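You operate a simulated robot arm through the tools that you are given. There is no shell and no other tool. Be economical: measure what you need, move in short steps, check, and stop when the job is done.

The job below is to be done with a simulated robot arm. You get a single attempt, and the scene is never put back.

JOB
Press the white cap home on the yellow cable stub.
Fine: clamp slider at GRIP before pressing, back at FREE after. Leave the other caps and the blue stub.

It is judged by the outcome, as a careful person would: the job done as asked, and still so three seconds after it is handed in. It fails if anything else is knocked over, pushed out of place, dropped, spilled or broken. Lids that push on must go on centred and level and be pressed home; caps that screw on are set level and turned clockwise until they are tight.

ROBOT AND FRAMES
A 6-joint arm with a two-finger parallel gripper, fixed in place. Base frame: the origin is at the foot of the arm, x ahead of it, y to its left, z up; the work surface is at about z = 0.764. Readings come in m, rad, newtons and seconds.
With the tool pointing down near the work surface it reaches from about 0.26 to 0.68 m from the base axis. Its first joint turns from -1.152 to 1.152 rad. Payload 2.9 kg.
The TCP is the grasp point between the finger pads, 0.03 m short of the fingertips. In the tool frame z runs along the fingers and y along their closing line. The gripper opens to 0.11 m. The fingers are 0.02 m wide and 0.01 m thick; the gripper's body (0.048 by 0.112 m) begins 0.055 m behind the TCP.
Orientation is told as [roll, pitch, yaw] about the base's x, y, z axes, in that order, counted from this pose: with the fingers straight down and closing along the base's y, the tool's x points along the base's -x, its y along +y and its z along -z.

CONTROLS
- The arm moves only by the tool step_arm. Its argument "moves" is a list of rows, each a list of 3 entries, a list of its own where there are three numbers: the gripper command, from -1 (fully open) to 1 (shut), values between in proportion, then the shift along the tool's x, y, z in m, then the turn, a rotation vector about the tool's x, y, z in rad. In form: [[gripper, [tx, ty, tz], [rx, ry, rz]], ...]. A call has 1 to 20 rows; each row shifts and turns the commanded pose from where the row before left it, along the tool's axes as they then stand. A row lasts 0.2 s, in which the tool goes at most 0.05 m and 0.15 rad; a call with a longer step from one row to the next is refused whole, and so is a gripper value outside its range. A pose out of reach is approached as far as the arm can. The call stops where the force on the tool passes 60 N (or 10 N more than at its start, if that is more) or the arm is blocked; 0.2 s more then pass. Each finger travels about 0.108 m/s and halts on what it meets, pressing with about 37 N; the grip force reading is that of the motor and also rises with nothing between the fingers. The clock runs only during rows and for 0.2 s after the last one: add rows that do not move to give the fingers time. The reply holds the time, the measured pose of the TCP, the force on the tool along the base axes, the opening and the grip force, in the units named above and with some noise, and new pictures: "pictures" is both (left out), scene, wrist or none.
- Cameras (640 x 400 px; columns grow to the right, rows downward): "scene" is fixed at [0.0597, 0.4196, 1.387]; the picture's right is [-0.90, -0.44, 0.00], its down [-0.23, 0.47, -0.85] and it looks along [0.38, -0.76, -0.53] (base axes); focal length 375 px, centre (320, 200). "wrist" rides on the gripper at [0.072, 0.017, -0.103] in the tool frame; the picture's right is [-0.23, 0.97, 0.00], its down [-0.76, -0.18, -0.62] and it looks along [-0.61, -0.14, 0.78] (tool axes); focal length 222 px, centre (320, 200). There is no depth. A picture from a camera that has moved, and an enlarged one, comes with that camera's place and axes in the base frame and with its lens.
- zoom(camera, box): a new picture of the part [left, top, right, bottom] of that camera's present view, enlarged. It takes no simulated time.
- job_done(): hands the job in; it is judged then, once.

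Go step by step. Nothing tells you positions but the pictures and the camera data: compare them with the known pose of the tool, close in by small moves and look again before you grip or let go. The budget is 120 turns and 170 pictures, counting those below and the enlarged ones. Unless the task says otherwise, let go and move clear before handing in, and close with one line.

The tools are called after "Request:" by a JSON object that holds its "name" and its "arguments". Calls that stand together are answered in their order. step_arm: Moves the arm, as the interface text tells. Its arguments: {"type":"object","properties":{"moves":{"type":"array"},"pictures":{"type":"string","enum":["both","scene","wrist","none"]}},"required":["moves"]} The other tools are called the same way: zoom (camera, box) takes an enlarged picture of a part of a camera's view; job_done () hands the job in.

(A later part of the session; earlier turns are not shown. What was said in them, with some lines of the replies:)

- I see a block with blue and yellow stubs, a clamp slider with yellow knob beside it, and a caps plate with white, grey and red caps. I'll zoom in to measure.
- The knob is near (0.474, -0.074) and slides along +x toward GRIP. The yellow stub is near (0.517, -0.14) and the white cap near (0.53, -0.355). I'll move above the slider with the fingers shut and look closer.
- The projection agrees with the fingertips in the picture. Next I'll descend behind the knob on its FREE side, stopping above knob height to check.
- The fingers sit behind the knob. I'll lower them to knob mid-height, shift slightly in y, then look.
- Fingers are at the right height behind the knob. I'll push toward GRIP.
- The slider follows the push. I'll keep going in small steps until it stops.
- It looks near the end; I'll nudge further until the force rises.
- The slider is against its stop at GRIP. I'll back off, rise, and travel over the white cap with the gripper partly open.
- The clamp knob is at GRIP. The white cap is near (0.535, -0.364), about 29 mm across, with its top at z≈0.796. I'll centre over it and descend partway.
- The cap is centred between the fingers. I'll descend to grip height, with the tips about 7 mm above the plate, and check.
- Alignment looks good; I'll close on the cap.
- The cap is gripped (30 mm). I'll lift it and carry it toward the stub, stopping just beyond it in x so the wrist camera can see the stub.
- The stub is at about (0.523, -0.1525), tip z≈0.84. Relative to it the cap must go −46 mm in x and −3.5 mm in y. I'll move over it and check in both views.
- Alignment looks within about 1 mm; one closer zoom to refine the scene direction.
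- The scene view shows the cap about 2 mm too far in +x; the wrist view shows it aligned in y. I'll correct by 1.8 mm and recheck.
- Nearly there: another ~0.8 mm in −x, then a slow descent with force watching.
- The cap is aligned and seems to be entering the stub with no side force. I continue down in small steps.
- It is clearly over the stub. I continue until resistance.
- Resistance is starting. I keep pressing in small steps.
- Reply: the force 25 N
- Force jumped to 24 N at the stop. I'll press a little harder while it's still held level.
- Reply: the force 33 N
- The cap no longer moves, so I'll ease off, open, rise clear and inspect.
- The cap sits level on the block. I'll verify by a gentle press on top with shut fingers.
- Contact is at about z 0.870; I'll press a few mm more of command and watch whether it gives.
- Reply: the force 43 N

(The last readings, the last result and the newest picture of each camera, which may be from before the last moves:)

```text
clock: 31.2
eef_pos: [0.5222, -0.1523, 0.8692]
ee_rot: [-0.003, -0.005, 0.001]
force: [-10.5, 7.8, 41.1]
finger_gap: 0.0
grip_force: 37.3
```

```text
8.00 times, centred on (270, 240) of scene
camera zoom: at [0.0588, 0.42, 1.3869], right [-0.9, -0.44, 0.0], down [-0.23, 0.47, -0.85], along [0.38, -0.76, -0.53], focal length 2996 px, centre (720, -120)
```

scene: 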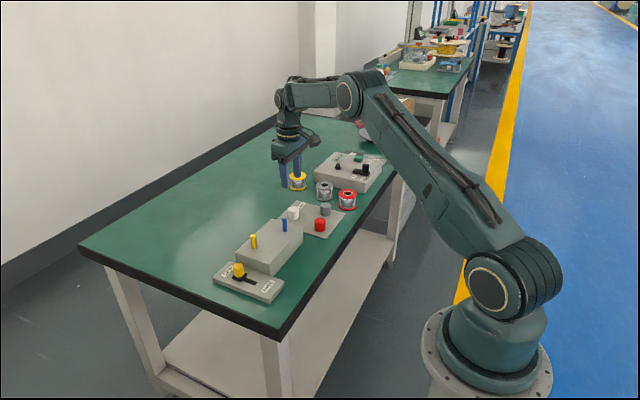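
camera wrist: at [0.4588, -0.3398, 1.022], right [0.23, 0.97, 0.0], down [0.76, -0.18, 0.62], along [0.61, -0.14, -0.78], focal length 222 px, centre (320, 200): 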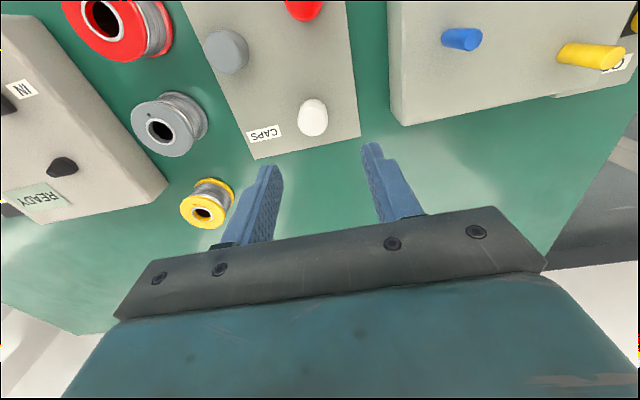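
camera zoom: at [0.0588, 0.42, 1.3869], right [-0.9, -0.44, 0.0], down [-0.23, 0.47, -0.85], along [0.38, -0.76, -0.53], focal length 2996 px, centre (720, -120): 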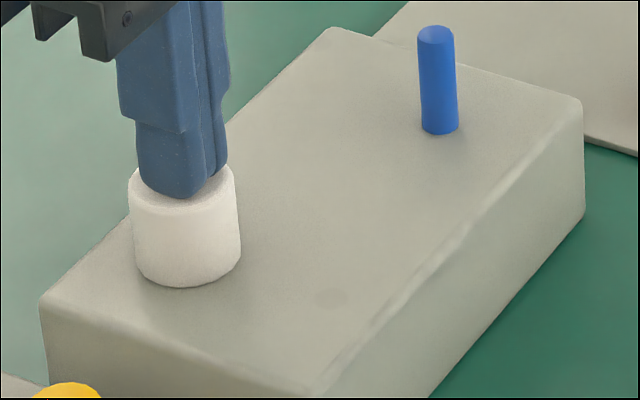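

The cap is rigid under 41 N: it's home. Now I'll rise and go to the far (+x) side of the clamp knob.

Request:
{"name": "step_arm", "arguments": {"moves": [[1, [0, 0, -0.02], [0, 0, 0]], [1, [0, 0, -0.045], [0, 0, 0]], [1, [-0.017, 0.037, 0], [0, 0, 0]], [1, [-0.02, 0.036, 0], [0, 0, 0]], [1, [0, 0, 0.03], [0, 0, 0]], [1, [0, 0, 0.03], [0, 0, 0]], [1, [0, 0, 0], [0, 0, 0]]], "pictures": "none"}}

Request:
{"name": "zoom", "arguments": {"camera": "scene", "box": [200, 210, 320, 310]}}

Request:
{"name": "zoom", "arguments": {"camera": "wrist", "box": [240, 40, 440, 200]}}

```text
clock: 32.8
eef_pos: [0.5584, -0.0788, 0.869]
ee_rot: [0.0, 0.001, -0.001]
force: [0.1, 0.2, 0.4]
finger_gap: 0.0001
grip_force: 36.8
```

```text
4.00 times, centred on (260, 260) of scene
camera zoom: at [0.0597, 0.4196, 1.387], right [-0.9, -0.44, 0.0], down [-0.23, 0.47, -0.85], along [0.38, -0.76, -0.53], focal length 1498 px, centre (560, -40)
```

zoom: 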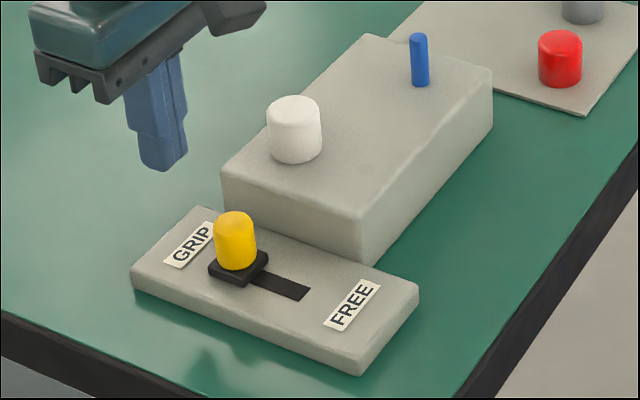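

```text
2.50 times, centred on (340, 120) of wrist
camera zoom: at [0.4857, -0.0626, 0.9743], right [0.23, 0.97, 0.0], down [0.76, -0.18, 0.62], along [0.61, -0.14, -0.78], focal length 555 px, centre (270, 400)
```

zoom: 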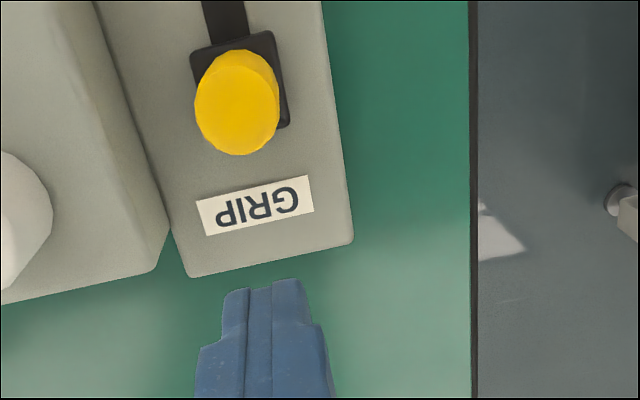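

The fingers are beyond the knob and in line with it. I'll lower and push toward FREE.

Request:
{"name": "step_arm", "arguments": {"moves": [[1, [0, 0, 0.02], [0, 0, 0]], [1, [0, 0, 0.021], [0, 0, 0]], [1, [0.008, 0, 0], [0, 0, 0]], [1, [0.008, 0, 0], [0, 0, 0]], [1, [0.006, 0, 0], [0, 0, 0]], [1, [0.006, 0, 0], [0, 0, 0]], [1, [0.006, 0, 0], [0, 0, 0]], [1, [0.006, 0, 0], [0, 0, 0]], [1, [0, 0, 0], [0, 0, 0]]], "pictures": "none"}}

Request:
{"name": "zoom", "arguments": {"camera": "scene", "box": [200, 210, 320, 310]}}

```text
clock: 34.8
eef_pos: [0.5177, -0.0788, 0.8303]
ee_rot: [-0.002, 0.001, -0.001]
force: [-0.3, -0.1, 0.1]
finger_gap: 0.0
grip_force: 37.1
```

```text
4.00 times, centred on (260, 260) of scene
camera zoom: at [0.0597, 0.4196, 1.387], right [-0.9, -0.44, 0.0], down [-0.23, 0.47, -0.85], along [0.38, -0.76, -0.53], focal length 1498 px, centre (560, -40)
```

zoom: 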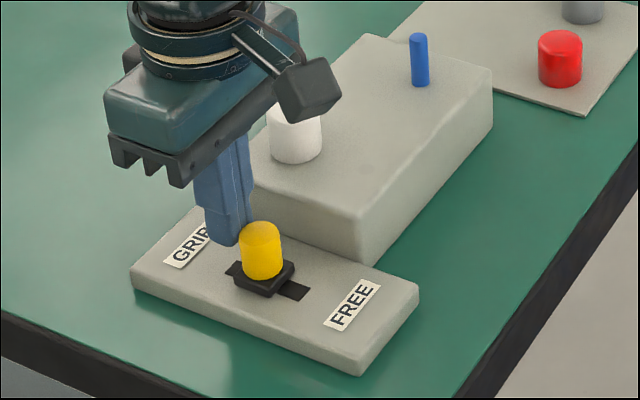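

It follows. I keep pushing to the FREE stop.

Request:
{"name": "step_arm", "arguments": {"moves": [[1, [0.005, 0, 0], [0, 0, 0]], [1, [0.005, 0, 0], [0, 0, 0]], [1, [0.004, 0, 0], [0, 0, 0]], [1, [0.003, 0, 0], [0, 0, 0]], [1, [0.002, 0, 0], [0, 0, 0]], [1, [0, 0, 0], [0, 0, 0]]], "pictures": "none"}}

Request:
{"name": "zoom", "arguments": {"camera": "scene", "box": [200, 210, 320, 310]}}

```text
clock: 36.2
eef_pos: [0.4986, -0.0791, 0.8298]
ee_rot: [0.0, -0.001, -0.001]
force: [0.5, 0.8, -0.3]
finger_gap: 0.0001
grip_force: 36.9
```

```text
4.00 times, centred on (260, 260) of scene
camera zoom: at [0.0597, 0.4196, 1.387], right [-0.9, -0.44, 0.0], down [-0.23, 0.47, -0.85], along [0.38, -0.76, -0.53], focal length 1498 px, centre (560, -40)
```

zoom: 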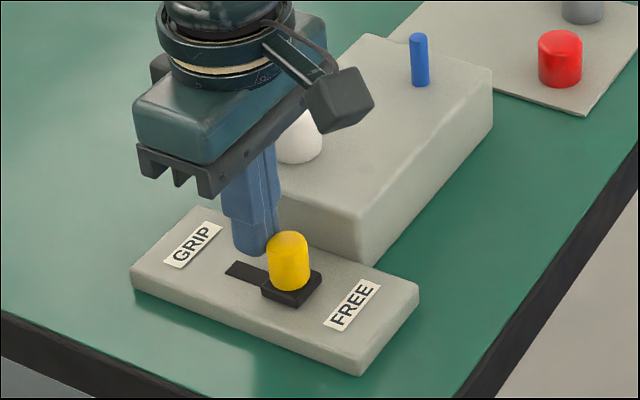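

Request:
{"name": "step_arm", "arguments": {"moves": [[1, [0.0015, 0, 0], [0, 0, 0]], [1, [0.0015, 0, 0], [0, 0, 0]], [1, [0.0015, 0, 0], [0, 0, 0]], [1, [0, 0, 0], [0, 0, 0]]], "pictures": "none"}}

```text
clock: 37.2
eef_pos: [0.4966, -0.08, 0.8297]
ee_rot: [-0.002, -0.005, 0.0]
force: [10.5, 0.0, -3.8]
finger_gap: 0.0
grip_force: 37.1
```

The FREE stop is reached (10 N). I'll back off, rise clear and take final pictures.

Request:
{"name": "step_arm", "arguments": {"moves": [[1, [0.001, 0, 0], [0, 0, 0]], [1, [-0.012, 0, 0], [0, 0, 0]], [1, [0, 0, -0.04], [0, 0, 0]], [1, [0, 0, -0.045], [0, 0, 0]], [1, [0, 0, -0.045], [0, 0, 0]], [0, [0.02, -0.03, -0.03], [0, 0, 0]], [0, [0, -0.04, 0], [0, 0, 0]], [0, [0, -0.04, 0], [0, 0, 0]], [0, [0, 0, 0], [0, 0, 0]]]}}

Request:
{"name": "zoom", "arguments": {"camera": "scene", "box": [200, 190, 360, 310]}}

```text
clock: 39.2
eef_pos: [0.485, -0.1896, 0.9895]
ee_rot: [-0.001, 0.0, 0.002]
force: [-0.1, -0.3, 0.1]
finger_gap: 0.0549
grip_force: 0.1
camera wrist: at [0.4127, -0.1737, 1.0939], right [0.23, 0.97, 0.0], down [0.76, -0.18, 0.62], along [0.61, -0.14, -0.78], focal length 222 px, centre (320, 200)
```

scene: 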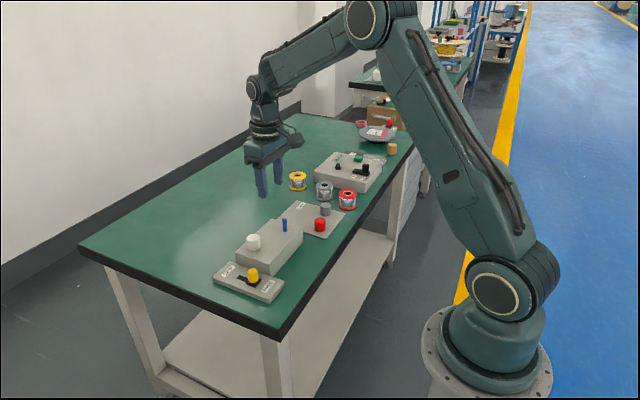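
wrist: 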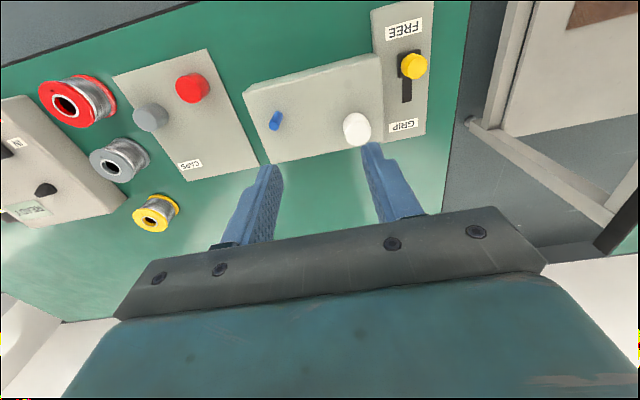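

```text
3.33 times, centred on (280, 250) of scene
camera zoom: at [0.0597, 0.4196, 1.387], right [-0.9, -0.44, 0.0], down [-0.23, 0.47, -0.85], along [0.38, -0.76, -0.53], focal length 1248 px, centre (453, 33)
```

zoom: 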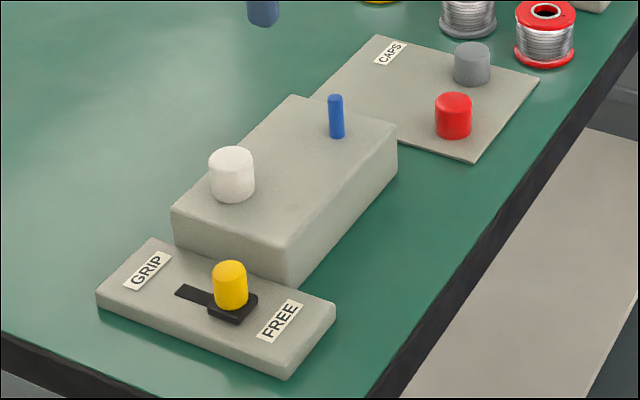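

The white cap is level and fully down on the yellow stub. The slider is back where it started at FREE, and nothing else has moved.

Request:
{"name": "job_done", "arguments": {}}

```text
The job is handed in.
```

The white cap is pressed home on the yellow stub; the clamp was at GRIP for the press and is back at FREE, and the other caps and the blue stub were not touched.
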